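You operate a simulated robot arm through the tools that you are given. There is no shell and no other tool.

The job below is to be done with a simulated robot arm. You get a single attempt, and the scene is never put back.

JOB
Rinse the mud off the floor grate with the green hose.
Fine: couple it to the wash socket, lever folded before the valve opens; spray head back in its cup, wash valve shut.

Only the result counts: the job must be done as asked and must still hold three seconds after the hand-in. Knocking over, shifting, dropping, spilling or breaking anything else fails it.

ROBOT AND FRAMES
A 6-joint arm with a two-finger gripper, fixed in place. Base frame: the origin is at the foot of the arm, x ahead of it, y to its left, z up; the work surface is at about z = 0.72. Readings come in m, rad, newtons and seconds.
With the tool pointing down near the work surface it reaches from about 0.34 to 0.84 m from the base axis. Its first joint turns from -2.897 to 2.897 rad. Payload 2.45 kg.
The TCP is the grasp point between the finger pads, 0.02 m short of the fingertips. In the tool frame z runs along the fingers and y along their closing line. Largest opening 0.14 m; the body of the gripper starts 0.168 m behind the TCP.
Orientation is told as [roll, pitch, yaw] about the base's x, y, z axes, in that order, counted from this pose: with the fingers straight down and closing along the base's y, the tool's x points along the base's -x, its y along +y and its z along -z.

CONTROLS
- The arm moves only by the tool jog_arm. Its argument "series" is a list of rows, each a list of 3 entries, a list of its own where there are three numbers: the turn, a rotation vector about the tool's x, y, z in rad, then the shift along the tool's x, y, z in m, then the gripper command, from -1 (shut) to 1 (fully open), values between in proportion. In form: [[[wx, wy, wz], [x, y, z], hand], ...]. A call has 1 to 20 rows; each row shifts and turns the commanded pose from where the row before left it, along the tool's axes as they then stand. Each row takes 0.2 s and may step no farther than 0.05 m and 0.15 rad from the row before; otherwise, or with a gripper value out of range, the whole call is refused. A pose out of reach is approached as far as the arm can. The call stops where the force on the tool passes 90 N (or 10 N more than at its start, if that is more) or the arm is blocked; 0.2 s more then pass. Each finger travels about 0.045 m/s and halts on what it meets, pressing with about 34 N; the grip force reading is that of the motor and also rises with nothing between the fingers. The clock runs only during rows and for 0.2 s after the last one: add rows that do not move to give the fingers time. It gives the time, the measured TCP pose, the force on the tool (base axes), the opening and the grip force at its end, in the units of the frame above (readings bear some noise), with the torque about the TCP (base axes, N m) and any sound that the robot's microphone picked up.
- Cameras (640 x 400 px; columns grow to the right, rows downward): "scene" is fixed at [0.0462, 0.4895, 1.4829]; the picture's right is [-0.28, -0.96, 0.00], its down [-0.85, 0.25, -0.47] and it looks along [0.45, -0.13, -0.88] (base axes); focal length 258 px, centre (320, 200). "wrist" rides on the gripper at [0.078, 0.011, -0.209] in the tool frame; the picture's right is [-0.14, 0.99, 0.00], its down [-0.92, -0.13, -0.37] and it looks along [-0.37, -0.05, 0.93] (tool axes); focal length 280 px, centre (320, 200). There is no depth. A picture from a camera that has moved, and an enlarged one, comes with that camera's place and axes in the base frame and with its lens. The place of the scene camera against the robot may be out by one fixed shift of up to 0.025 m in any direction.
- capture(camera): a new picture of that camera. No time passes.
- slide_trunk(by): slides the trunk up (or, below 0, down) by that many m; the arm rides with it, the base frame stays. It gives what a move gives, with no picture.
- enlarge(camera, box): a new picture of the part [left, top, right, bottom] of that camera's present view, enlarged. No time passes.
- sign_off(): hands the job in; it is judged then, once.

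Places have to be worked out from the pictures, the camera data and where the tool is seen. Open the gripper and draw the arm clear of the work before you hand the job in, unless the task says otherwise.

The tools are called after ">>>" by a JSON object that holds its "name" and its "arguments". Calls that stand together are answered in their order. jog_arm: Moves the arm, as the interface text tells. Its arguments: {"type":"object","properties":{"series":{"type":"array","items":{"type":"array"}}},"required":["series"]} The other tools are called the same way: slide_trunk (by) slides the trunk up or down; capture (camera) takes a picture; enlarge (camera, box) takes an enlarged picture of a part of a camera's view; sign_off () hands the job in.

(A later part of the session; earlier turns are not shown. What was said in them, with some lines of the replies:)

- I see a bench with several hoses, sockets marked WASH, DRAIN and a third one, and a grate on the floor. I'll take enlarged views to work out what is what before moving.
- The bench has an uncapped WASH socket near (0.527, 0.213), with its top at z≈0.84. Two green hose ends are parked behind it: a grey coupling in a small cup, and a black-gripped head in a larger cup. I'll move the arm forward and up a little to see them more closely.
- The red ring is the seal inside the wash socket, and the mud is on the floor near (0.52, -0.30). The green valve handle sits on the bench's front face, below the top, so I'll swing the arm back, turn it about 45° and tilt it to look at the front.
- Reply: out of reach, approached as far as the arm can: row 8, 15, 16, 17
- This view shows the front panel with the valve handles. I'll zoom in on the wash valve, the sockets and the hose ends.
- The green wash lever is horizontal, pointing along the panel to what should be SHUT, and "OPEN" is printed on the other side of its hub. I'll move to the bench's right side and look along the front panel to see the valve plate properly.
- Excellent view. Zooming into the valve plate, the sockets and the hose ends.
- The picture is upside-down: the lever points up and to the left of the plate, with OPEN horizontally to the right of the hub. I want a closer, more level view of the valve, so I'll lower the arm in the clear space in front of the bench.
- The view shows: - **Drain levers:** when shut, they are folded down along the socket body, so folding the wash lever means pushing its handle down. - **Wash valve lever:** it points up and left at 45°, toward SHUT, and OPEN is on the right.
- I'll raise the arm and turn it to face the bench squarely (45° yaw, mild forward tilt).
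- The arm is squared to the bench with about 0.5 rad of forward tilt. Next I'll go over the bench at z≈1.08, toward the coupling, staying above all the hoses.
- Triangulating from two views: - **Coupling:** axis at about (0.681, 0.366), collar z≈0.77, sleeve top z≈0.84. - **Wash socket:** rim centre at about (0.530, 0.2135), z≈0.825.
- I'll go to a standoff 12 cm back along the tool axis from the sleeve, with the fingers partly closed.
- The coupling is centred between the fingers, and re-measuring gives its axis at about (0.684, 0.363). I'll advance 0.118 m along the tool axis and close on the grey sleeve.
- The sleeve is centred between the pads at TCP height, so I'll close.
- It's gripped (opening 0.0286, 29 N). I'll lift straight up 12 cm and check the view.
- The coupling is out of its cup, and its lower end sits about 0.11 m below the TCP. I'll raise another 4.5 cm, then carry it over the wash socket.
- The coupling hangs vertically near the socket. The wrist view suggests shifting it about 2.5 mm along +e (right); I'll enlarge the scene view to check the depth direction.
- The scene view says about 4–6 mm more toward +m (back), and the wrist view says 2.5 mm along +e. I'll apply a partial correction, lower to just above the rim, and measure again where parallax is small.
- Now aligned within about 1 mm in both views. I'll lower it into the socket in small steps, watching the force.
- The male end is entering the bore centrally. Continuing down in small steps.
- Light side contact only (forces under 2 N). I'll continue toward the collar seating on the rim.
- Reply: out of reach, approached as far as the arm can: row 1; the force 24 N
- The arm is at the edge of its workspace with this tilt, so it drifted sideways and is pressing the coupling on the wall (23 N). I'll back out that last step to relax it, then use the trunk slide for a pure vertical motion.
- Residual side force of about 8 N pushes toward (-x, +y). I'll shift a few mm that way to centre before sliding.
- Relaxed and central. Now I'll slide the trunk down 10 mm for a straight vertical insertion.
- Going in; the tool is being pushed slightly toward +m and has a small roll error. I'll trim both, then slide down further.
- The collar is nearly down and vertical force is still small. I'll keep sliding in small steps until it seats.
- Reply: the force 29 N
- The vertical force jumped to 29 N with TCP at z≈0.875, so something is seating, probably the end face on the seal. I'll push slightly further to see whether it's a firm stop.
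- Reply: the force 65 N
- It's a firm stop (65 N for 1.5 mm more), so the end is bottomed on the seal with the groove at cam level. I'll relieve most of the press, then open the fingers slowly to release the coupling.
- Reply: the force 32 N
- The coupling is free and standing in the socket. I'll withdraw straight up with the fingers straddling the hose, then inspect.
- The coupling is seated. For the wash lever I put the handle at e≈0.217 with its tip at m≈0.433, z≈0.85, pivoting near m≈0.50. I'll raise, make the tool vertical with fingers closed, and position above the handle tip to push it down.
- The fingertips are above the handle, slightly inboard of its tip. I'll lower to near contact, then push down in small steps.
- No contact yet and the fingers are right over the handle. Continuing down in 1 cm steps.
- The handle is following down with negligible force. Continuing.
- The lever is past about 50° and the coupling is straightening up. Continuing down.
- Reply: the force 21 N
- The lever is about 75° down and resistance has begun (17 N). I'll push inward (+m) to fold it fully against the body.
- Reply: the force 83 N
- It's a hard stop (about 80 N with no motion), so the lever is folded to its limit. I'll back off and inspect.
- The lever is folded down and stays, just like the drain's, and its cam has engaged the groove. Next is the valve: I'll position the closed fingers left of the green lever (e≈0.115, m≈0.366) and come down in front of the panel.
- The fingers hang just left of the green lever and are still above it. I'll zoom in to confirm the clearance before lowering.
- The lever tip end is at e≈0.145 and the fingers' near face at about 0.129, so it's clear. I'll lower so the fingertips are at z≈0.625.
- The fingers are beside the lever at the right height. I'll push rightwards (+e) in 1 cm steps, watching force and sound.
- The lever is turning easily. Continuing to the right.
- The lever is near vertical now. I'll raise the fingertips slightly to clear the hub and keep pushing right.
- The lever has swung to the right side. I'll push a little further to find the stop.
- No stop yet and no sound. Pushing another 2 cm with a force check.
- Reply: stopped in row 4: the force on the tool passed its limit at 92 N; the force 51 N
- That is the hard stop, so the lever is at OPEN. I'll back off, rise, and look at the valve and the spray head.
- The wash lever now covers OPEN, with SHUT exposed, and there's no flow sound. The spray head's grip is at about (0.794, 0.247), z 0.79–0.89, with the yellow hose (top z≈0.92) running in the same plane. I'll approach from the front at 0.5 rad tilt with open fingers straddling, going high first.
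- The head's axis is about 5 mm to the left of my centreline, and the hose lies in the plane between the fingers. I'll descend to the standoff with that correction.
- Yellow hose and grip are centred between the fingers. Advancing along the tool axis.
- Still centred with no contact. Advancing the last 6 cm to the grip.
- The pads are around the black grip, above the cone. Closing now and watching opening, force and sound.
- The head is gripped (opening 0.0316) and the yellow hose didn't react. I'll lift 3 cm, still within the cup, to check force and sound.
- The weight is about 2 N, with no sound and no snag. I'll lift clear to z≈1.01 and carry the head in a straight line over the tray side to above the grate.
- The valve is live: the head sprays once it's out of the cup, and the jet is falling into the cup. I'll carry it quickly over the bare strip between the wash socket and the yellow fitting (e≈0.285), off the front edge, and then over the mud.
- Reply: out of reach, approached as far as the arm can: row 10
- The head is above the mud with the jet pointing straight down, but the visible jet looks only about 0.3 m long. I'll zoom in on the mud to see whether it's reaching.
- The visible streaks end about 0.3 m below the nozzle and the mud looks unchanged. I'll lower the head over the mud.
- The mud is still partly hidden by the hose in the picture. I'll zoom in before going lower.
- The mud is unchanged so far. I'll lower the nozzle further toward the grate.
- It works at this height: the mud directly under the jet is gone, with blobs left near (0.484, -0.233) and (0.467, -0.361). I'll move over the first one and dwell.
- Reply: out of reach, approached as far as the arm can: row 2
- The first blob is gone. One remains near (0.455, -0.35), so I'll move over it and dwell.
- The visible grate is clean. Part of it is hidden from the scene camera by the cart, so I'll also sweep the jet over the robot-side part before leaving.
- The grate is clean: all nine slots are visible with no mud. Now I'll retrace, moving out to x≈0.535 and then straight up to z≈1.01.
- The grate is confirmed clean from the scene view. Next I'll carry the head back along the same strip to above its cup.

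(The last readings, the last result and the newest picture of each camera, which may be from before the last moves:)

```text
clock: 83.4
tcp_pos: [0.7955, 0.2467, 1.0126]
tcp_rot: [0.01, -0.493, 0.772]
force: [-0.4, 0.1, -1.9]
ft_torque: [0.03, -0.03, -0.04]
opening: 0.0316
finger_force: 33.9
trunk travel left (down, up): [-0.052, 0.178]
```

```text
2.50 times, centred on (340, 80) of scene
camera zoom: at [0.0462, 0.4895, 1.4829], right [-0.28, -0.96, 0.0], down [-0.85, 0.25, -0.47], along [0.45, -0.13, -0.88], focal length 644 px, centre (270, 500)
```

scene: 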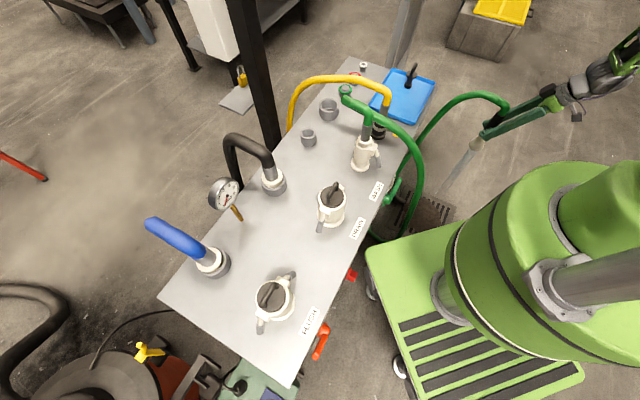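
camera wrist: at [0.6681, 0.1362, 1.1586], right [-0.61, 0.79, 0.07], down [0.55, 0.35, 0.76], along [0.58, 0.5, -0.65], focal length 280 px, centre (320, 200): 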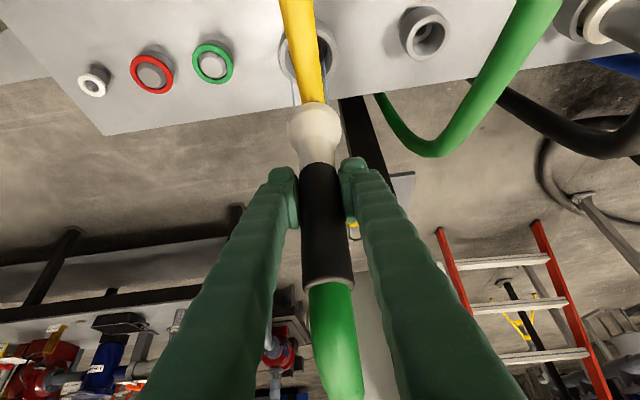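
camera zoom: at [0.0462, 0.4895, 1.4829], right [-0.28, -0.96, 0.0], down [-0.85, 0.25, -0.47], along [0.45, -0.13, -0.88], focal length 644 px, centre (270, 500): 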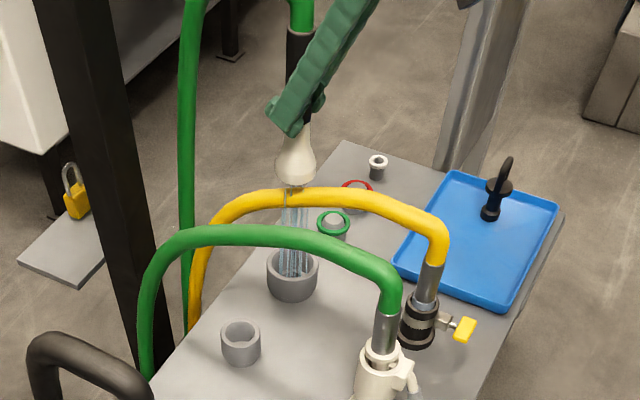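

The position matches the outgoing pose and the jet falls into the cup. Lowering by the reverse of the lift.

>>> {"name": "jog_arm", "arguments": {"series": [[[0, 0, 0], [0.018, 0, 0.0335], -1], [[0, 0, 0], [0.018, 0, 0.0335], -1], [[0, 0, 0], [0.018, 0, 0.0335], -1], [[0, 0, 0], [0, 0, 0], -1]]}}

>>> {"name": "enlarge", "arguments": {"camera": "scene", "box": [290, 60, 380, 140]}}

>>> {"name": "enlarge", "arguments": {"camera": "wrist", "box": [240, 40, 400, 180]}}

```text
clock: 84.4
tcp_pos: [0.7964, 0.2483, 0.8987]
tcp_rot: [0.008, -0.494, 0.774]
force: [0.4, 0.1, -3.4]
ft_torque: [0.04, 0.02, 0.03]
opening: 0.0317
finger_force: 33.8
trunk travel left (down, up): [-0.052, 0.178]
```

```text
5.00 times, centred on (335, 100) of scene
camera zoom: at [0.0462, 0.4895, 1.4829], right [-0.28, -0.96, 0.0], down [-0.85, 0.25, -0.47], along [0.45, -0.13, -0.88], focal length 1288 px, centre (245, 700)
```

zoom: 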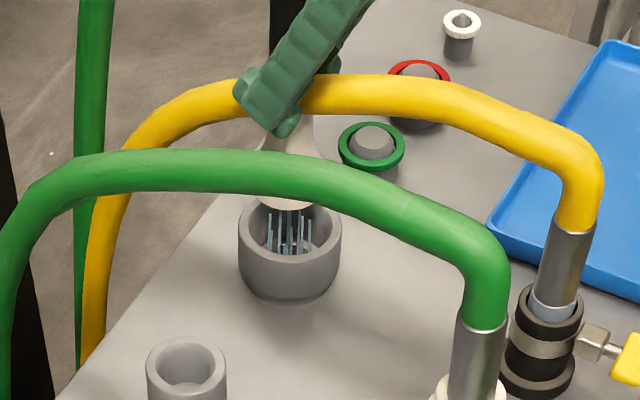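

```text
2.86 times, centred on (320, 110) of wrist
camera zoom: at [0.6688, 0.138, 1.0445], right [-0.61, 0.79, 0.07], down [0.55, 0.35, 0.76], along [0.58, 0.5, -0.65], focal length 801 px, centre (320, 457)
```

zoom: 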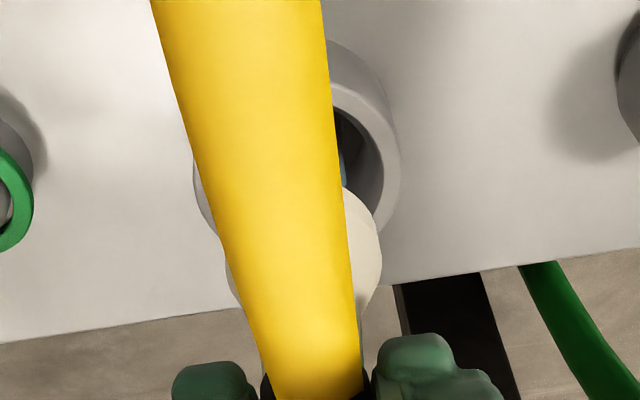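

I'm about 3 mm off the original pose (+m, +e), so I'll correct that and continue down into the cup.

>>> {"name": "jog_arm", "arguments": {"series": [[[0, 0, 0], [0.0022, 0.0017, -0.0012], -1], [[0, 0, 0], [0.0095, 0, 0.0176], -1], [[0, 0, 0], [0.0095, 0, 0.0176], -1], [[0, 0, 0], [0, 0, 0], -1]]}}

>>> {"name": "enlarge", "arguments": {"camera": "scene", "box": [290, 60, 380, 140]}}

```text
clock: 85.4
tcp_pos: [0.7913, 0.2484, 0.8579]
tcp_rot: [0.01, -0.494, 0.773]
force: [1.5, -1.6, -2.5]
ft_torque: [-0.11, -0.15, -0.04]
opening: 0.0315
finger_force: 33.7
trunk travel left (down, up): [-0.052, 0.178]
```

```text
5.00 times, centred on (335, 100) of scene
camera zoom: at [0.0462, 0.4895, 1.4829], right [-0.28, -0.96, 0.0], down [-0.85, 0.25, -0.47], along [0.45, -0.13, -0.88], focal length 1288 px, centre (245, 700)
```

zoom: 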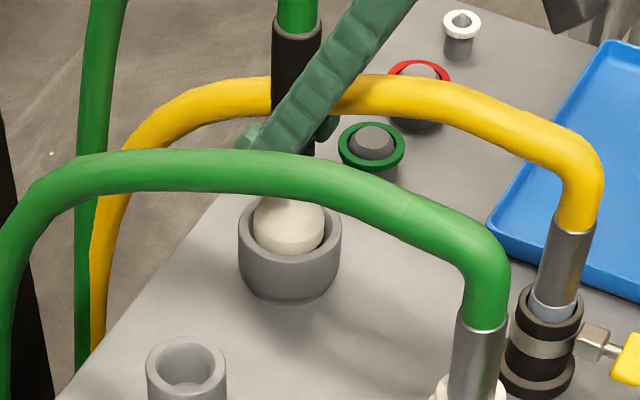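

Light contact pushes toward +e. I'll shift 1.7 mm that way and lower the last 3 cm.

>>> {"name": "jog_arm", "arguments": {"series": [[[0, 0, 0], [0, -0.0017, 0], -1], [[0, 0, 0], [0.0071, 0, 0.0132], -1], [[0, 0, 0], [0.0066, 0, 0.0123], -1], [[0, 0, 0], [0, 0, 0], -1]]}}

>>> {"name": "enlarge", "arguments": {"camera": "scene", "box": [290, 60, 380, 140]}}

```text
clock: 86.4
tcp_pos: [0.7905, 0.2489, 0.8281]
tcp_rot: [0.009, -0.494, 0.774]
force: [-0.5, -0.2, -1.9]
ft_torque: [-0.01, 0.02, 0.0]
opening: 0.0315
finger_force: 34.0
trunk travel left (down, up): [-0.052, 0.178]
```

```text
5.00 times, centred on (335, 100) of scene
camera zoom: at [0.0462, 0.4895, 1.4829], right [-0.28, -0.96, 0.0], down [-0.85, 0.25, -0.47], along [0.45, -0.13, -0.88], focal length 1288 px, centre (245, 700)
```

zoom: 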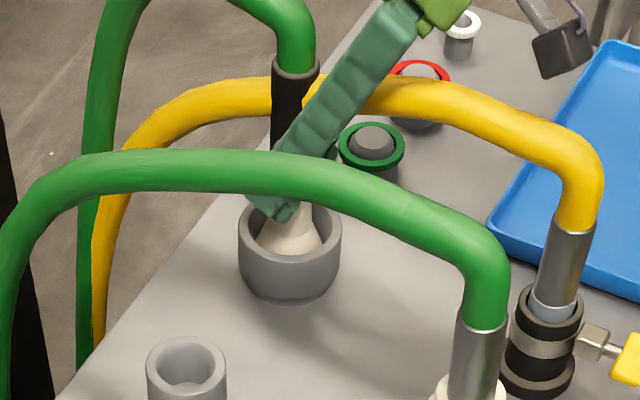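

Back at the original height, but the arm still carries the weight. I'll lower a couple of millimetres to find the rest.

>>> {"name": "jog_arm", "arguments": {"series": [[[0, 0, 0], [0.0009, 0, 0.0018], -1], [[0, 0, 0], [0, 0, 0], -1]]}}

```text
clock: 87.0
tcp_pos: [0.7914, 0.2478, 0.8281]
tcp_rot: [0.007, -0.495, 0.773]
force: [-3.7, 0.6, 7.9]
ft_torque: [-0.09, 0.19, -0.04]
opening: 0.0316
finger_force: 34.0
trunk travel left (down, up): [-0.052, 0.178]
```

It's resting in the cup now (+8 N upward). I'll open the fingers and withdraw back along the tool axis.

>>> {"name": "jog_arm", "arguments": {"series": [[[0, 0, 0], [0, 0, 0], -0.3], [[0, 0, 0], [0, 0, 0], 0.0], [[0, 0, 0], [0, 0, 0], 0.4], [[0, 0, 0], [0, 0, 0], 0.4], [[0, 0, 0], [0, 0, 0], 0.4], [[0, 0, 0], [0, 0, 0], 0.4]]}}

>>> {"name": "enlarge", "arguments": {"camera": "scene", "box": [290, 60, 380, 140]}}

>>> {"name": "capture", "arguments": {"camera": "wrist"}}

```text
clock: 88.4
tcp_pos: [0.7909, 0.2487, 0.8274]
tcp_rot: [0.008, -0.494, 0.773]
force: [-0.1, -0.7, 0.3]
ft_torque: [-0.01, -0.03, 0.01]
opening: 0.098
finger_force: 0.0
trunk travel left (down, up): [-0.052, 0.178]
```

```text
5.00 times, centred on (335, 100) of scene
camera zoom: at [0.0462, 0.4895, 1.4829], right [-0.28, -0.96, 0.0], down [-0.85, 0.25, -0.47], along [0.45, -0.13, -0.88], focal length 1288 px, centre (245, 700)
```

zoom: 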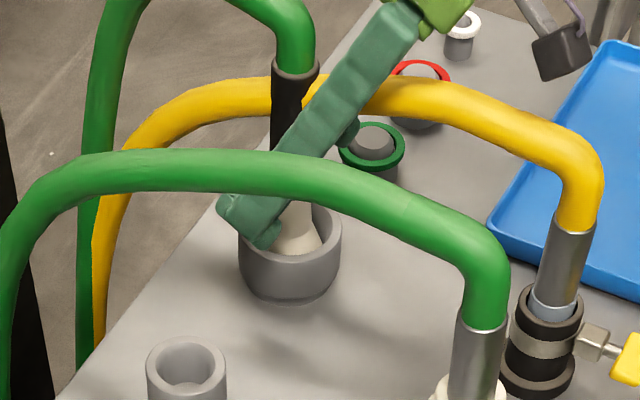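

```text
taken
camera wrist: at [0.6648, 0.1371, 0.9737], right [-0.61, 0.79, 0.07], down [0.55, 0.35, 0.76], along [0.58, 0.5, -0.65], focal length 280 px, centre (320, 200)
```

wrist: 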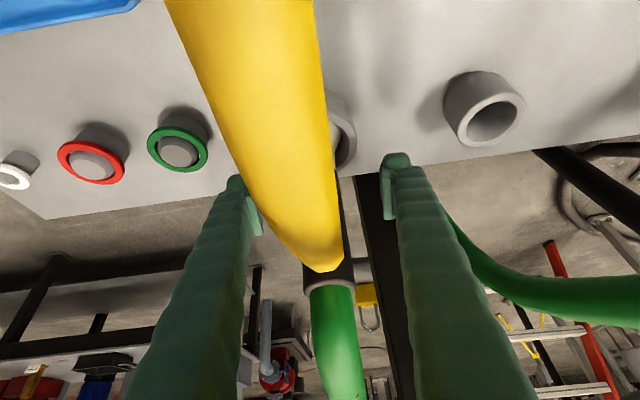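

The head stands in its cup as it did originally. I'll withdraw along the tool axis, rise, and retrace to a vertical pose near the front of the bench.

>>> {"name": "jog_arm", "arguments": {"series": [[[0, 0, 0], [0, 0, -0.028], 0.4], [[0, 0, 0], [0, 0, -0.028], 0.4], [[0, 0, 0], [0, 0, -0.028], 0.4], [[0, 0, 0], [0, 0, -0.028], 0.4], [[0, 0, 0], [0, 0, -0.028], 0.4], [[0, 0, 0], [-0.0193, 0, -0.0358], 0.4], [[0, 0, 0], [-0.0193, 0, -0.0358], 0.4], [[0, 0, 0], [-0.0193, 0, -0.0358], 0.4], [[0, 0, 0], [-0.0193, 0, -0.0358], 0.4], [[0, 0, 0], [0.0361, 0.0202, -0.0197], 0.4], [[0, 0, 0], [0.0361, 0.0202, -0.0197], 0.4], [[0, 0, 0], [0.0361, 0.0202, -0.0197], 0.4], [[0, 0, 0], [0.0361, 0.0202, -0.0197], -1], [[0, 0.125, 0], [0, 0, 0], -1], [[0, 0.125, 0], [0, 0, 0], -1], [[0, 0.125, 0], [0, 0, 0], -1], [[0, 0.12, 0], [0, 0, 0], -1], [[0, 0, 0], [0, 0, 0], -1]]}}

>>> {"name": "capture", "arguments": {"camera": "wrist"}}

>>> {"name": "enlarge", "arguments": {"camera": "scene", "box": [250, 30, 450, 180]}}

```text
clock: 92.2
tcp_pos: [0.5724, 0.1411, 1.1147]
tcp_rot: [0.006, 0.002, 0.778]
force: [0.0, -0.4, 0.0]
ft_torque: [-0.02, -0.01, -0.05]
opening: 0.0002
finger_force: 20.5
trunk travel left (down, up): [-0.052, 0.178]
```

```text
taken
camera wrist: at [0.5091, 0.0935, 1.3234], right [-0.6, 0.8, 0.01], down [0.75, 0.55, 0.37], along [0.29, 0.22, -0.93], focal length 280 px, centre (320, 200)
```

wrist: 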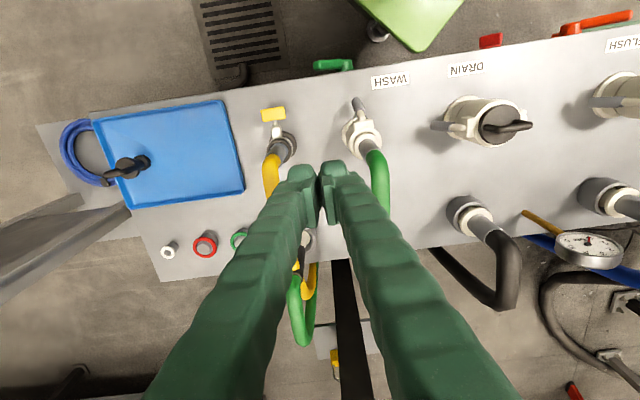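

```text
2.67 times, centred on (350, 105) of scene
camera zoom: at [0.0462, 0.4895, 1.4829], right [-0.28, -0.96, 0.0], down [-0.85, 0.25, -0.47], along [0.45, -0.13, -0.88], focal length 687 px, centre (240, 453)
```

zoom: 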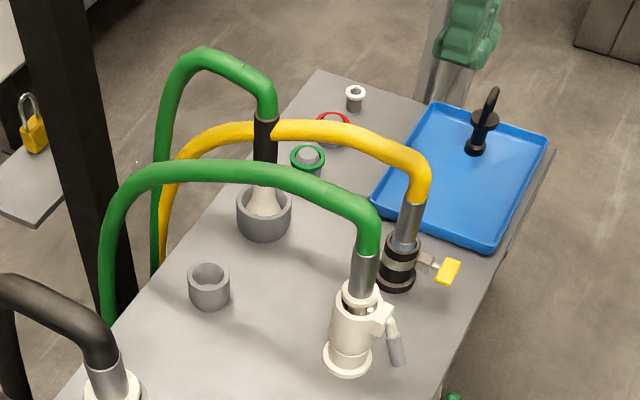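

Grate clean, head docked, lever still folded. To shut the valve I'll come down right of the green lever (e≈0.345, m≈0.37) with closed fingers.

>>> {"name": "jog_arm", "arguments": {"series": [[[0, 0, 0], [0.046, -0.0155, 0], -1], [[0, 0, 0], [0.046, -0.0155, 0], -1], [[0, 0, 0], [0.046, -0.0155, 0], -1], [[0, 0, 0], [0, 0, 0.046], -1], [[0, 0, 0], [0, 0, 0.046], -1], [[0, 0, 0], [0, 0, 0.046], -1], [[0, 0, 0], [0, 0, 0.046], -1], [[0, 0, 0], [0, 0, 0.046], -1], [[0, 0, 0], [0, 0, 0.046], -1], [[0, 0, 0], [0, 0, 0.046], -1], [[0, 0, 0], [0, 0, 0.046], -1], [[0, 0, 0], [0, 0, 0.03], -1], [[0, 0, 0], [0, 0, 0], -1]]}}

>>> {"name": "capture", "arguments": {"camera": "wrist"}}

>>> {"name": "enlarge", "arguments": {"camera": "wrist", "box": [250, 90, 450, 230]}}

>>> {"name": "enlarge", "arguments": {"camera": "scene", "box": [360, 150, 440, 220]}}

```text
clock: 95.0
tcp_pos: [0.5038, 0.0143, 0.7171]
tcp_rot: [0.007, 0.0, 0.778]
force: [-0.2, 0.0, 0.7]
ft_torque: [0.0, -0.04, -0.01]
opening: 0.0
finger_force: 29.1
trunk travel left (down, up): [-0.052, 0.178]
```

```text
taken
camera wrist: at [0.442, -0.0349, 0.9251], right [-0.6, 0.8, 0.01], down [0.75, 0.55, 0.37], along [0.29, 0.22, -0.93], focal length 280 px, centre (320, 200)
```

wrist: 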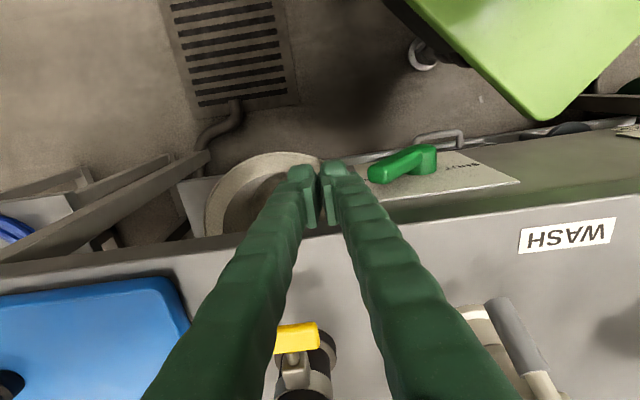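

```text
2.86 times, centred on (350, 160) of wrist
camera zoom: at [0.442, -0.0349, 0.9251], right [-0.6, 0.8, 0.01], down [0.75, 0.55, 0.37], along [0.29, 0.22, -0.93], focal length 801 px, centre (234, 314)
```

zoom: 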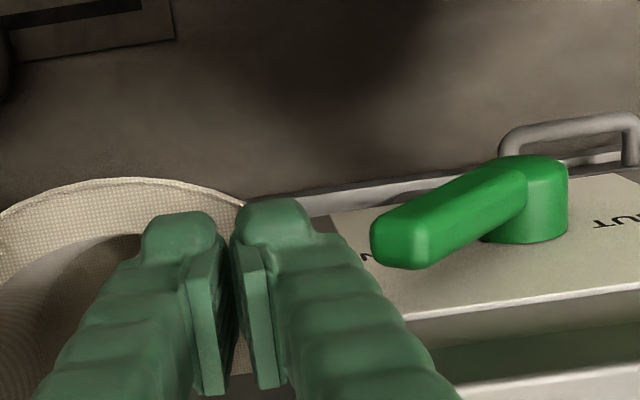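

```text
5.71 times, centred on (400, 185) of scene
camera zoom: at [0.0462, 0.4895, 1.4829], right [-0.28, -0.96, 0.0], down [-0.85, 0.25, -0.47], along [0.45, -0.13, -0.88], focal length 1472 px, centre (-137, 286)
```

zoom: 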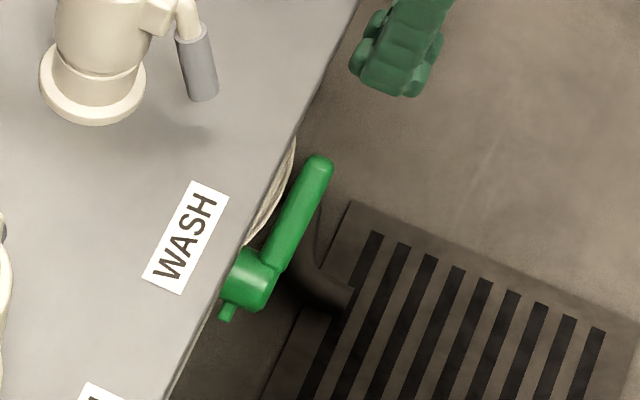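

Clear view: the lever points up-right, its tip at e≈0.29, and my fingers are at e≈0.341. I'll lower so the tips are at z≈0.605, then push left (-e).

>>> {"name": "jog_arm", "arguments": {"series": [[[0, 0, 0], [0, 0, 0.03], -1], [[0, 0, 0], [0, 0, 0.03], -1], [[0, 0, 0], [0, 0, 0.025], -1], [[0, 0, 0], [-0.003, 0.01, 0], -1], [[0, 0, 0], [0, 0.01, 0], -1], [[0, 0, 0], [0, 0.01, 0], -1], [[0, 0, 0], [0, 0.01, 0], -1], [[0, 0, 0], [0, 0, 0], -1]]}}

>>> {"name": "enlarge", "arguments": {"camera": "wrist", "box": [250, 90, 450, 230]}}

>>> {"name": "enlarge", "arguments": {"camera": "scene", "box": [360, 150, 440, 220]}}

```text
clock: 96.8
tcp_pos: [0.4948, 0.0325, 0.6603]
tcp_rot: [0.017, 0.006, 0.779]
force: [-0.3, -0.9, -0.1]
ft_torque: [-0.01, -0.03, -0.01]
opening: 0.0001
finger_force: 29.2
out of reach, approached as far as the arm can: row 2, 3, 4, 5, 6, 7
trunk travel left (down, up): [-0.052, 0.178]
```

```text
2.86 times, centred on (350, 160) of wrist
camera zoom: at [0.434, -0.0178, 0.8693], right [-0.6, 0.8, 0.02], down [0.75, 0.55, 0.36], along [0.28, 0.23, -0.93], focal length 801 px, centre (234, 314)
```

zoom: 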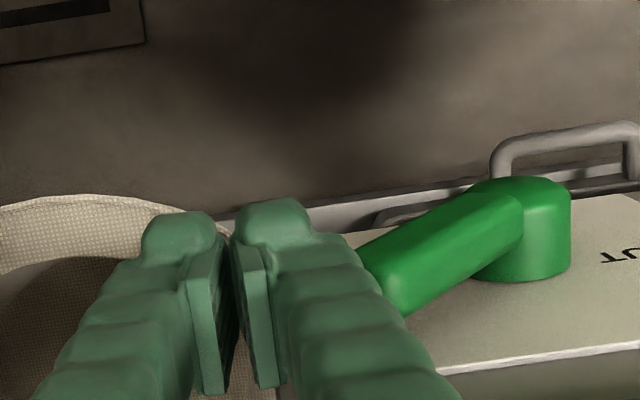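

```text
5.71 times, centred on (400, 185) of scene
camera zoom: at [0.0462, 0.4895, 1.4829], right [-0.28, -0.96, 0.0], down [-0.85, 0.25, -0.47], along [0.45, -0.13, -0.88], focal length 1472 px, centre (-137, 286)
```

zoom: 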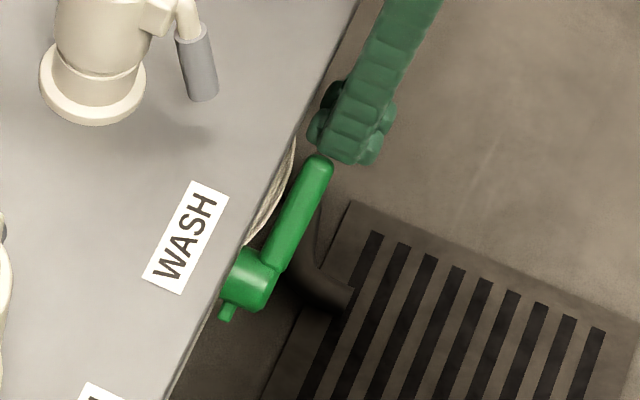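

The arm hit its lower reach limit here (TCP z≈0.66). I'll back up 2 cm, level the tool, and use the trunk slide to go lower instead.

>>> {"name": "jog_arm", "arguments": {"series": [[[0.0113, 0.0027, 0], [0.004, -0.004, -0.02], -1], [[0, 0, 0], [0, 0, 0], -1]]}}

>>> {"name": "slide_trunk", "arguments": {"by": -0.05}}

>>> {"name": "enlarge", "arguments": {"camera": "wrist", "box": [250, 90, 450, 230]}}

```text
clock: 97.4
tcp_pos: [0.4924, 0.028, 0.6725]
tcp_rot: [0.011, 0.009, 0.779]
force: [0.3, -0.1, 0.8]
ft_torque: [-0.04, -0.03, 0.04]
opening: 0.0
finger_force: 29.0
out of reach, approached as far as the arm can: row 1
trunk travel left (down, up): [-0.052, 0.178]
```

```text
clock: 98.3
tcp_pos: [0.4942, 0.0276, 0.6213]
tcp_rot: [0.013, 0.008, 0.78]
force: [0.1, -0.1, -0.2]
ft_torque: [-0.03, -0.04, -0.01]
opening: 0.0
finger_force: 29.6
trunk travel left (down, up): [-0.002, 0.228]
```

```text
2.86 times, centred on (350, 160) of wrist
camera zoom: at [0.4336, -0.0196, 0.8313], right [-0.6, 0.8, 0.01], down [0.75, 0.55, 0.36], along [0.28, 0.22, -0.93], focal length 801 px, centre (234, 314)
```

zoom: 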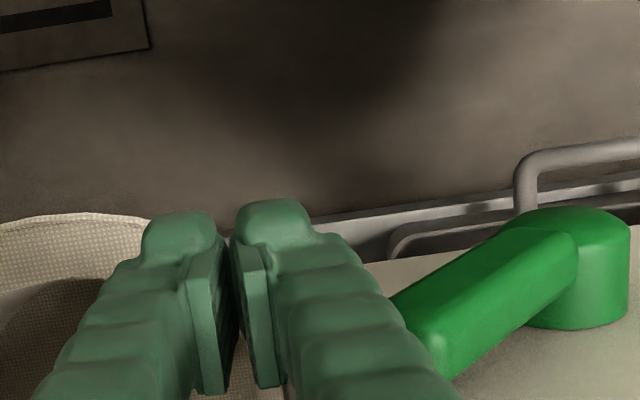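

The tips are now at z≈0.60, right of the lever. Pushing left in small steps.

>>> {"name": "jog_arm", "arguments": {"series": [[[0, 0, 0], [0, 0.01, 0], -1], [[0, 0, 0], [0, 0.01, 0], -1], [[0, 0, 0], [0, 0.01, 0], -1], [[0, 0, 0], [0, 0.01, 0], -1], [[0, 0, 0], [0, 0, 0], -1]]}}

>>> {"name": "enlarge", "arguments": {"camera": "wrist", "box": [250, 90, 450, 230]}}

>>> {"name": "enlarge", "arguments": {"camera": "scene", "box": [360, 150, 440, 220]}}

```text
clock: 99.5
tcp_pos: [0.4744, 0.04, 0.6217]
tcp_rot: [0.026, 0.033, 0.78]
force: [1.0, 0.6, -0.4]
ft_torque: [-0.01, 0.01, -0.04]
opening: 0.0
finger_force: 28.8
out of reach, approached as far as the arm can: row 3, 4
trunk travel left (down, up): [-0.002, 0.228]
```

```text
2.86 times, centred on (350, 160) of wrist
camera zoom: at [0.419, -0.0049, 0.8341], right [-0.6, 0.8, 0.02], down [0.76, 0.56, 0.33], along [0.26, 0.21, -0.94], focal length 801 px, centre (234, 314)
```

zoom: 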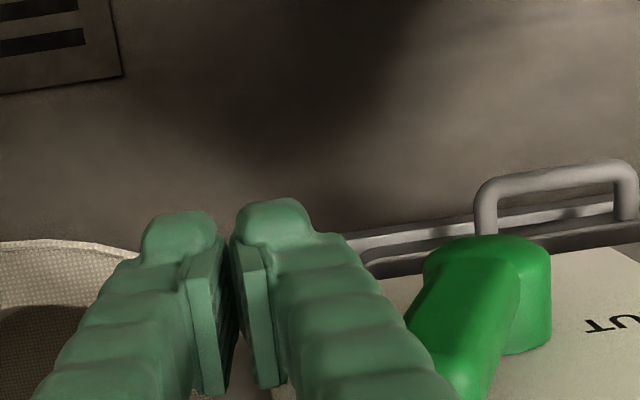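

```text
5.71 times, centred on (400, 185) of scene
camera zoom: at [0.0462, 0.4895, 1.4829], right [-0.28, -0.96, 0.0], down [-0.85, 0.25, -0.47], along [0.45, -0.13, -0.88], focal length 1472 px, centre (-137, 286)
```

zoom: 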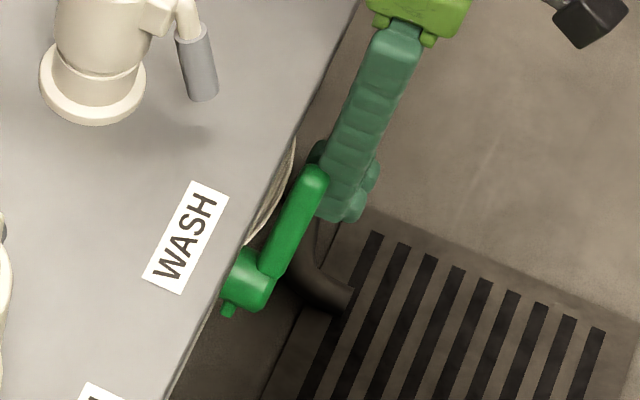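

The lever has started back, but the arm is at a wrist limit with this yaw and is tilting slightly. I'll rotate the tool's yaw toward the arm's azimuth, since the fingers' yaw doesn't matter for pushing, to regain freedom.

>>> {"name": "jog_arm", "arguments": {"series": [[[0, 0, 0.1], [0.002, 0, 0], -1], [[0, 0, 0.1], [0, 0, 0], -1], [[0, 0, 0.1], [0, 0, 0], -1], [[0, 0, 0], [0, 0, 0], -1]]}}

```text
clock: 100.5
tcp_pos: [0.4594, 0.0536, 0.6241]
tcp_rot: [-0.003, 0.054, 0.636]
force: [0.0, -0.5, 0.0]
ft_torque: [-0.01, -0.03, -0.03]
opening: 0.0
finger_force: 29.4
out of reach, approached as far as the arm can: row 1, 2, 3
trunk travel left (down, up): [-0.002, 0.228]
```

The arm drifted inward along the panel, still in the pushing direction. I'll look at the current state before continuing.

>>> {"name": "enlarge", "arguments": {"camera": "wrist", "box": [220, 90, 460, 250]}}

>>> {"name": "enlarge", "arguments": {"camera": "scene", "box": [360, 150, 440, 220]}}

>>> {"name": "capture", "arguments": {"camera": "scene"}}

```text
2.50 times, centred on (340, 170) of wrist
camera zoom: at [0.3993, 0.0229, 0.8371], right [-0.48, 0.88, -0.01], down [0.83, 0.46, 0.32], along [0.28, 0.14, -0.95], focal length 701 px, centre (270, 275)
```

zoom: 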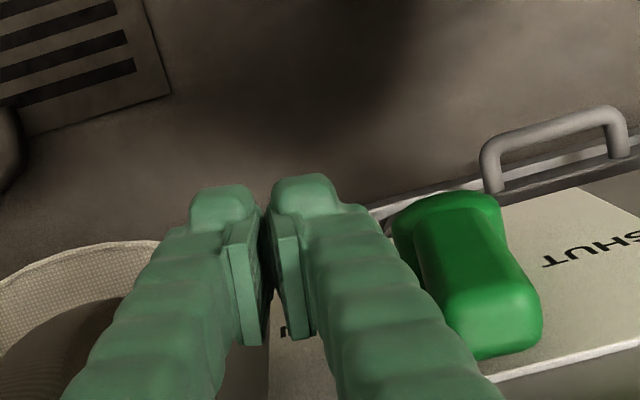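

```text
5.71 times, centred on (400, 185) of scene
camera zoom: at [0.0462, 0.4895, 1.4829], right [-0.28, -0.96, 0.0], down [-0.85, 0.25, -0.47], along [0.45, -0.13, -0.88], focal length 1472 px, centre (-137, 286)
```

zoom: 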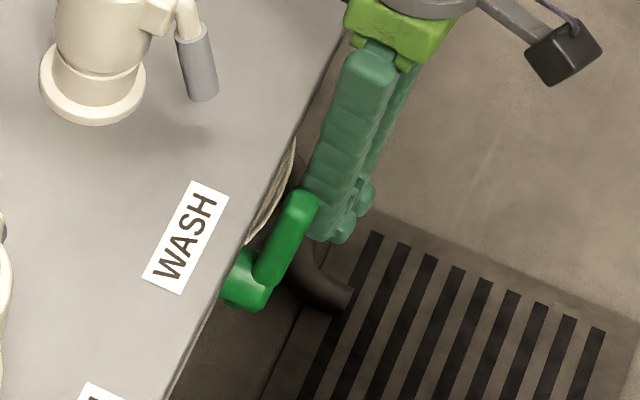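

```text
taken
```

scene: 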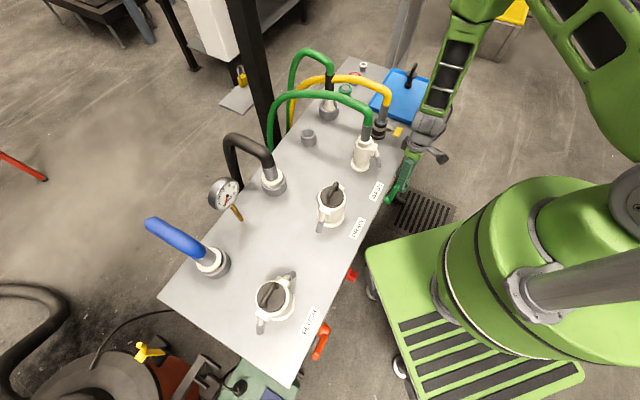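

The lever is now about vertical. I'll raise the trunk 3 cm so the tips clear the hub, then keep pushing left.

>>> {"name": "slide_trunk", "arguments": {"by": 0.03}}

>>> {"name": "jog_arm", "arguments": {"series": [[[0, 0, 0], [0.0014, 0.0099, 0], -1], [[0, 0, 0], [0.0014, 0.0099, 0], -1], [[0, 0, 0], [0.0014, 0.0099, 0], -1], [[0, 0, 0], [0, 0, 0], -1]]}}

>>> {"name": "enlarge", "arguments": {"camera": "wrist", "box": [220, 90, 460, 250]}}

>>> {"name": "enlarge", "arguments": {"camera": "scene", "box": [360, 150, 440, 220]}}

```text
clock: 101.3
tcp_pos: [0.4602, 0.0528, 0.6537]
tcp_rot: [-0.001, 0.054, 0.635]
force: [0.4, 0.2, -0.5]
ft_torque: [0.01, 0.01, -0.01]
opening: 0.0003
finger_force: 29.7
trunk travel left (down, up): [-0.032, 0.198]
```

```text
clock: 102.3
tcp_pos: [0.4388, 0.0766, 0.6549]
tcp_rot: [-0.004, 0.054, 0.636]
force: [0.6, -1.7, 0.5]
ft_torque: [-0.05, -0.01, 0.01]
opening: 0.0
finger_force: 29.5
trunk travel left (down, up): [-0.032, 0.198]
```

```text
2.50 times, centred on (340, 170) of wrist
camera zoom: at [0.3784, 0.0451, 0.8674], right [-0.48, 0.88, -0.01], down [0.83, 0.46, 0.32], along [0.28, 0.14, -0.95], focal length 701 px, centre (270, 275)
```

zoom: 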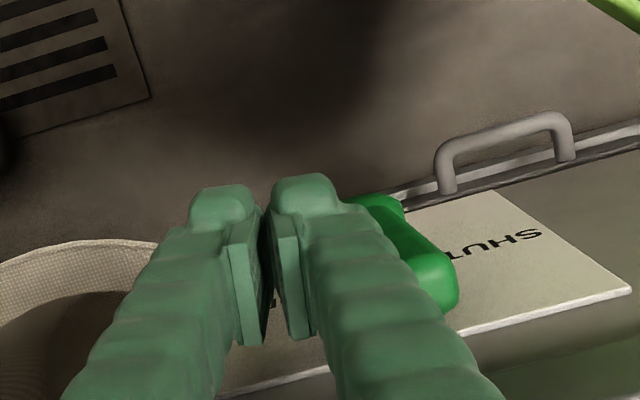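

```text
5.71 times, centred on (400, 185) of scene
camera zoom: at [0.0462, 0.4895, 1.4829], right [-0.28, -0.96, 0.0], down [-0.85, 0.25, -0.47], along [0.45, -0.13, -0.88], focal length 1472 px, centre (-137, 286)
```

zoom: 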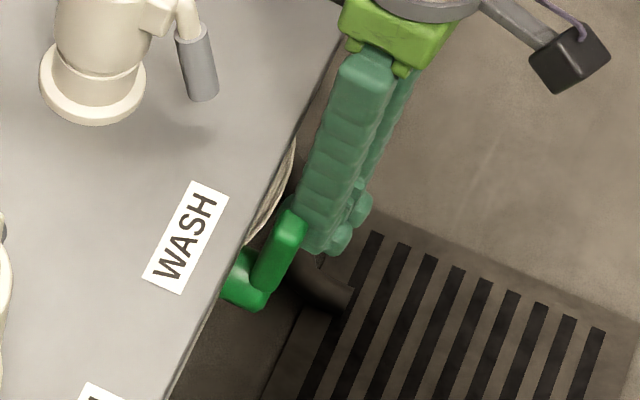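

It moves freely again. Continuing left until the stop.

>>> {"name": "jog_arm", "arguments": {"series": [[[0, 0, 0], [0.0014, 0.0099, 0], -1], [[0, 0, 0], [0.0014, 0.0099, 0], -1], [[0, 0, 0], [0.0014, 0.0099, 0], -1], [[0, 0, 0], [0, 0, 0], -1]]}}

>>> {"name": "enlarge", "arguments": {"camera": "wrist", "box": [220, 90, 460, 250]}}

>>> {"name": "enlarge", "arguments": {"camera": "scene", "box": [360, 150, 440, 220]}}

```text
clock: 103.3
tcp_pos: [0.4173, 0.0956, 0.6548]
tcp_rot: [-0.003, 0.054, 0.635]
force: [-0.6, -1.1, 0.0]
ft_torque: [0.02, -0.02, -0.01]
opening: 0.0002
finger_force: 29.4
trunk travel left (down, up): [-0.032, 0.198]
```

```text
2.50 times, centred on (340, 170) of wrist
camera zoom: at [0.3572, 0.0654, 0.8676], right [-0.48, 0.88, -0.01], down [0.83, 0.46, 0.32], along [0.28, 0.14, -0.95], focal length 701 px, centre (270, 275)
```

zoom: 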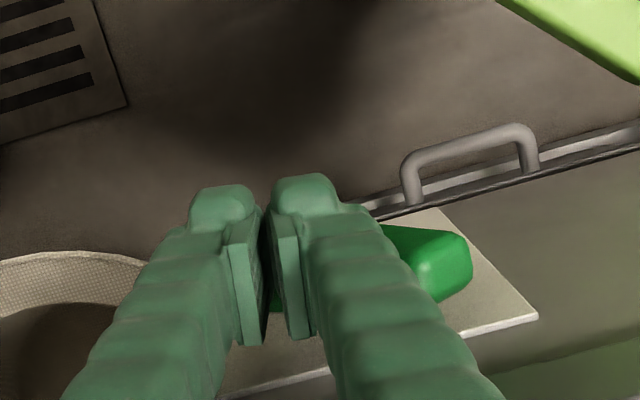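

```text
5.71 times, centred on (400, 185) of scene
camera zoom: at [0.0462, 0.4895, 1.4829], right [-0.28, -0.96, 0.0], down [-0.85, 0.25, -0.47], along [0.45, -0.13, -0.88], focal length 1472 px, centre (-137, 286)
```

zoom: 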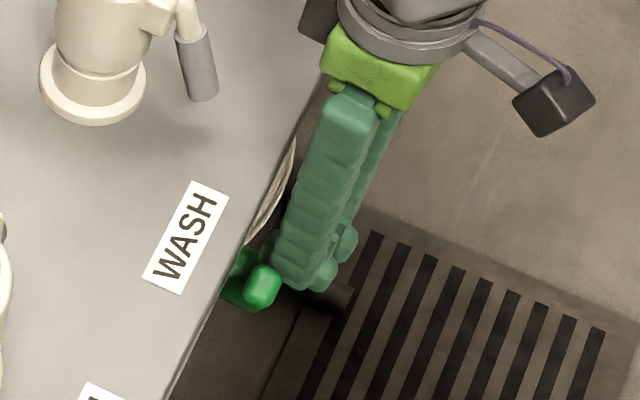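

Nearly there, with SHUT covered by the lever. Continuing to the stop.

>>> {"name": "jog_arm", "arguments": {"series": [[[0, 0, 0], [0.0011, 0.0079, 0], -1], [[0, 0, 0], [0.0011, 0.0079, 0], -1], [[0, 0, 0], [0, 0, 0], -1]]}}

>>> {"name": "enlarge", "arguments": {"camera": "wrist", "box": [220, 90, 460, 250]}}

```text
clock: 104.1
tcp_pos: [0.4072, 0.1066, 0.6558]
tcp_rot: [-0.001, 0.054, 0.636]
force: [0.8, -0.2, 0.6]
ft_torque: [0.01, 0.0, 0.0]
opening: 0.0001
finger_force: 29.2
trunk travel left (down, up): [-0.032, 0.198]
```

```text
2.50 times, centred on (340, 170) of wrist
camera zoom: at [0.3459, 0.0767, 0.8679], right [-0.48, 0.88, -0.01], down [0.83, 0.46, 0.32], along [0.28, 0.14, -0.95], focal length 701 px, centre (270, 275)
```

zoom: 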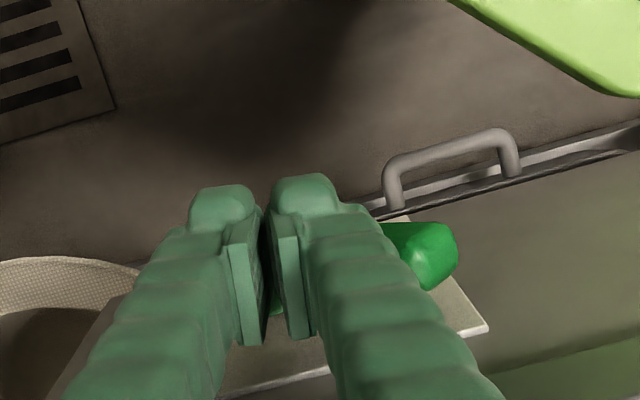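

>>> {"name": "jog_arm", "arguments": {"series": [[[0, 0, 0], [0.0008, 0.006, 0], -1], [[0, 0, 0], [0.0008, 0.006, 0], -1], [[0, 0, 0], [0.0008, 0.006, 0], -1], [[0, 0, 0], [0, 0, 0], -1]]}}

>>> {"name": "enlarge", "arguments": {"camera": "wrist", "box": [220, 90, 460, 250]}}

```text
clock: 104.8
tcp_pos: [0.4032, 0.1116, 0.657]
tcp_rot: [-0.006, 0.041, 0.622]
force: [15.1, -45.8, 27.6]
ft_torque: [0.02, 0.24, 0.32]
opening: 0.0
finger_force: 29.0
trunk travel left (down, up): [-0.032, 0.198]
stopped in row 3: the force on the tool passed its limit at 103 N (the readings are from after the stop); the commanded pose is now the measured one
```

```text
2.50 times, centred on (340, 170) of wrist
camera zoom: at [0.3398, 0.0828, 0.8687], right [-0.46, 0.89, -0.01], down [0.83, 0.44, 0.33], along [0.3, 0.14, -0.94], focal length 701 px, centre (270, 275)
```

zoom: 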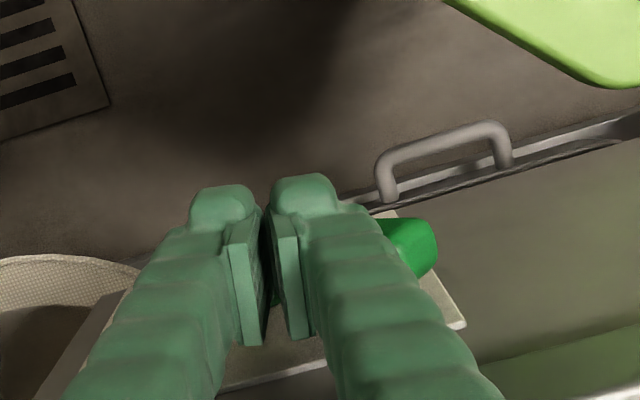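

That's the hard stop at SHUT. I'll back off, move away from the panel and rise, then verify everything.

>>> {"name": "jog_arm", "arguments": {"series": [[[0, 0, 0], [-0.0014, -0.0099, 0], -1], [[0, 0, 0], [0.01, -0.005, -0.01], -1], [[0, 0, 0], [0.01, 0, -0.04], -1], [[0, 0, 0], [0, 0, -0.045], -1], [[0, 0, 0], [0, 0, -0.045], -1], [[0, 0, 0], [0, 0, -0.045], -1], [[0, 0, 0], [0, 0, -0.045], -1], [[0, 0, 0], [0, 0, -0.045], -1], [[0, 0, 0], [0, 0, -0.045], -1], [[0, 0, 0], [0, 0, -0.045], 0], [[0, 0, 0], [0, -0.045, 0], 1], [[0, 0, 0], [0, -0.045, 0], 1], [[0, 0, 0], [0, -0.045, 0], 1], [[0, 0, 0], [0, -0.045, 0], 1], [[0, 0, 0], [0, 0, 0], 1], [[0, 0, 0], [0, 0, 0], 1]]}}

>>> {"name": "capture", "arguments": {"camera": "wrist"}}

>>> {"name": "capture", "arguments": {"camera": "scene"}}

>>> {"name": "enlarge", "arguments": {"camera": "scene", "box": [330, 110, 470, 230]}}

>>> {"name": "enlarge", "arguments": {"camera": "scene", "box": [260, 40, 420, 160]}}

```text
clock: 108.2
tcp_pos: [0.3952, 0.128, 0.9335]
tcp_rot: [-0.101, 0.028, 0.602]
force: [-0.1, -0.5, -0.1]
ft_torque: [0.03, 0.0, 0.04]
opening: 0.1398
finger_force: 0.1
out of reach, approached as far as the arm can: row 5, 6, 7, 8, 9, 10, 11, 12, 13, 14
trunk travel left (down, up): [-0.032, 0.198]
```

```text
taken
camera wrist: at [0.3157, 0.1137, 1.1419], right [-0.45, 0.89, -0.1], down [0.82, 0.45, 0.35], along [0.36, 0.07, -0.93], focal length 280 px, centre (320, 200)
```

wrist: 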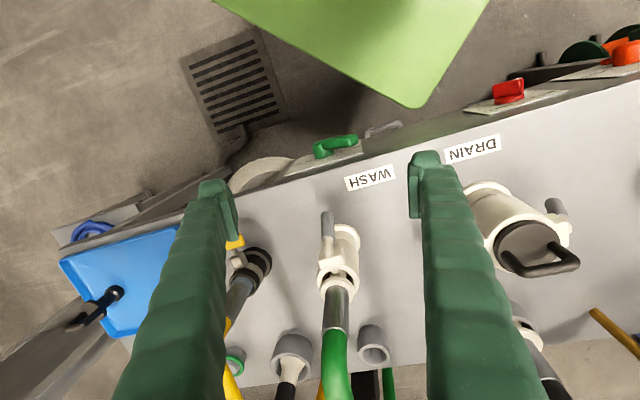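

```text
taken
```

scene: 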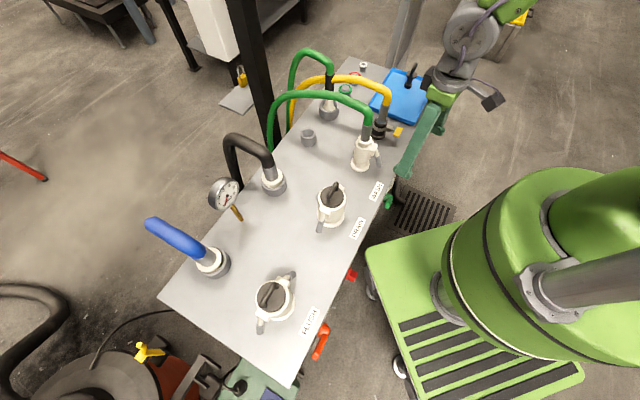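

```text
3.33 times, centred on (400, 170) of scene
camera zoom: at [0.0462, 0.4895, 1.4829], right [-0.28, -0.96, 0.0], down [-0.85, 0.25, -0.47], along [0.45, -0.13, -0.88], focal length 859 px, centre (53, 300)
```

zoom: 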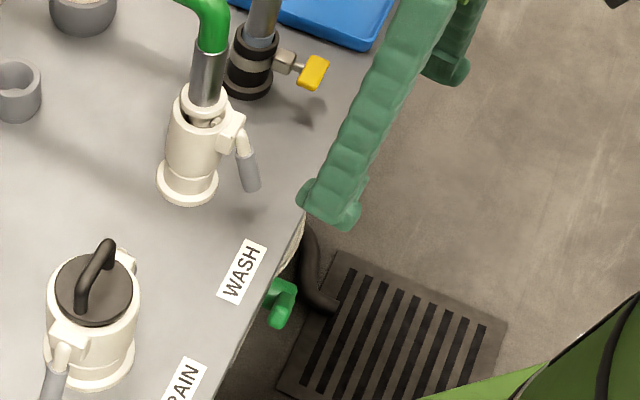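

```text
3.33 times, centred on (340, 100) of scene
camera zoom: at [0.0462, 0.4895, 1.4829], right [-0.28, -0.96, 0.0], down [-0.85, 0.25, -0.47], along [0.45, -0.13, -0.88], focal length 859 px, centre (253, 533)
```

zoom: 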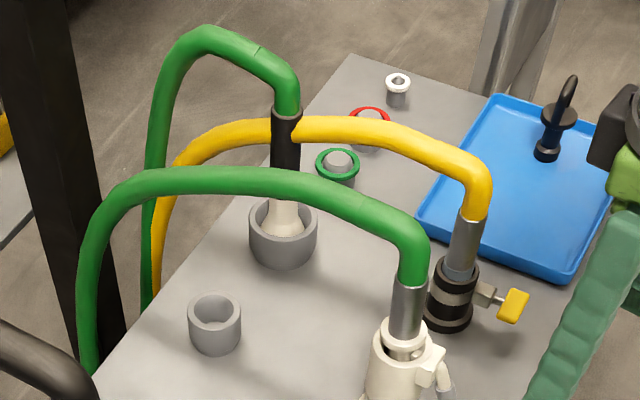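

All good: the valve lever is back at SHUT, the head is in its cup, the wash lever is folded and the grate is clean. I'll raise the trunk to draw the arm clear, then double-check the valve.

>>> {"name": "slide_trunk", "arguments": {"by": 0.15}}

>>> {"name": "jog_arm", "arguments": {"series": [[[0, 0, 0], [0.02, -0.03, -0.02], 1], [[0, 0, 0], [0.02, -0.03, -0.02], 1], [[0, 0, 0], [0.02, -0.03, 0], 1], [[0, 0, 0], [0, -0.03, 0], 1], [[0, 0, 0], [0, 0, 0], 1]]}}

>>> {"name": "capture", "arguments": {"camera": "wrist"}}

>>> {"name": "capture", "arguments": {"camera": "scene"}}

>>> {"name": "enlarge", "arguments": {"camera": "scene", "box": [350, 150, 450, 230]}}

```text
clock: 109.9
tcp_pos: [0.3938, 0.1288, 1.0839]
tcp_rot: [-0.098, 0.026, 0.602]
force: [-0.1, 0.0, -0.2]
ft_torque: [0.0, 0.0, 0.0]
opening: 0.14
finger_force: 0.0
trunk travel left (down, up): [-0.182, 0.048]
```

```text
clock: 111.1
tcp_pos: [0.3514, 0.1005, 1.1251]
tcp_rot: [-0.118, 0.026, 0.599]
force: [-0.1, -0.1, -0.4]
ft_torque: [0.02, 0.0, 0.0]
opening: 0.1403
finger_force: 0.0
out of reach, approached as far as the arm can: row 1, 2, 3, 4
trunk travel left (down, up): [-0.182, 0.048]
```

```text
taken
camera wrist: at [0.2716, 0.0904, 1.3323], right [-0.44, 0.89, -0.12], down [0.82, 0.45, 0.36], along [0.37, 0.06, -0.93], focal length 280 px, centre (320, 200)
```

wrist: 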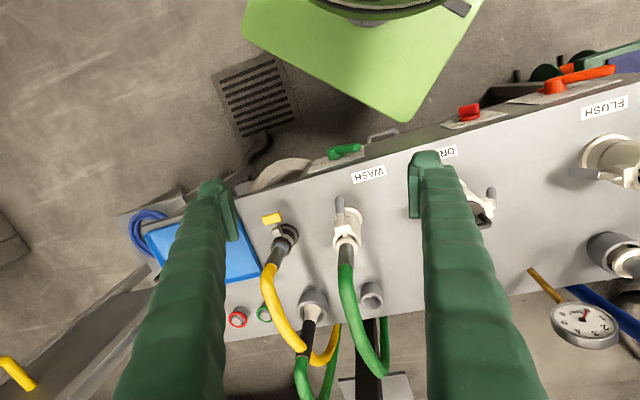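

```text
taken
```

scene: 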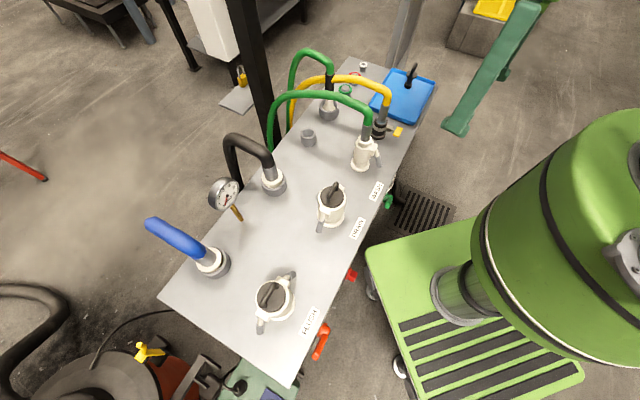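

```text
5.00 times, centred on (400, 190) of scene
camera zoom: at [0.0462, 0.4895, 1.4829], right [-0.28, -0.96, 0.0], down [-0.85, 0.25, -0.47], along [0.45, -0.13, -0.88], focal length 1288 px, centre (-80, 250)
```

zoom: 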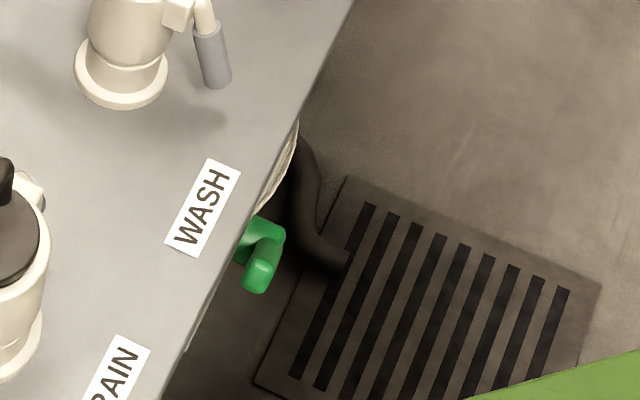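

The lever orientation matches the picture from the start (SHUT), and the whole grate is visible and clean. The coupling is locked, the head is docked, and the arm is clear with the gripper open. Handing in.

>>> {"name": "sign_off", "arguments": {}}

```text
The job is handed in.
```

The mud is rinsed off the floor grate and I've handed the job in. The result of the judging hasn't come back.

- **Coupling:** the green hose is seated in the wash socket, and I folded its lever to the hard stop before opening the valve.
- **Rinse:** I held the spray head about 0.4 m above the floor and swept it over the mud. The last pictures show all nine slots of the grate clean.
- **End state:** the spray head is back in its cup and the wash valve is turned to its SHUT stop. The gripper is open and the arm is clear.

The head sprays whenever it is out of its cup with the valve open. I carried it to and from the grate over a bare strip of bench, so that strip was sprayed for a second or two each way. I saw nothing knocked over or shifted in the final pictures.
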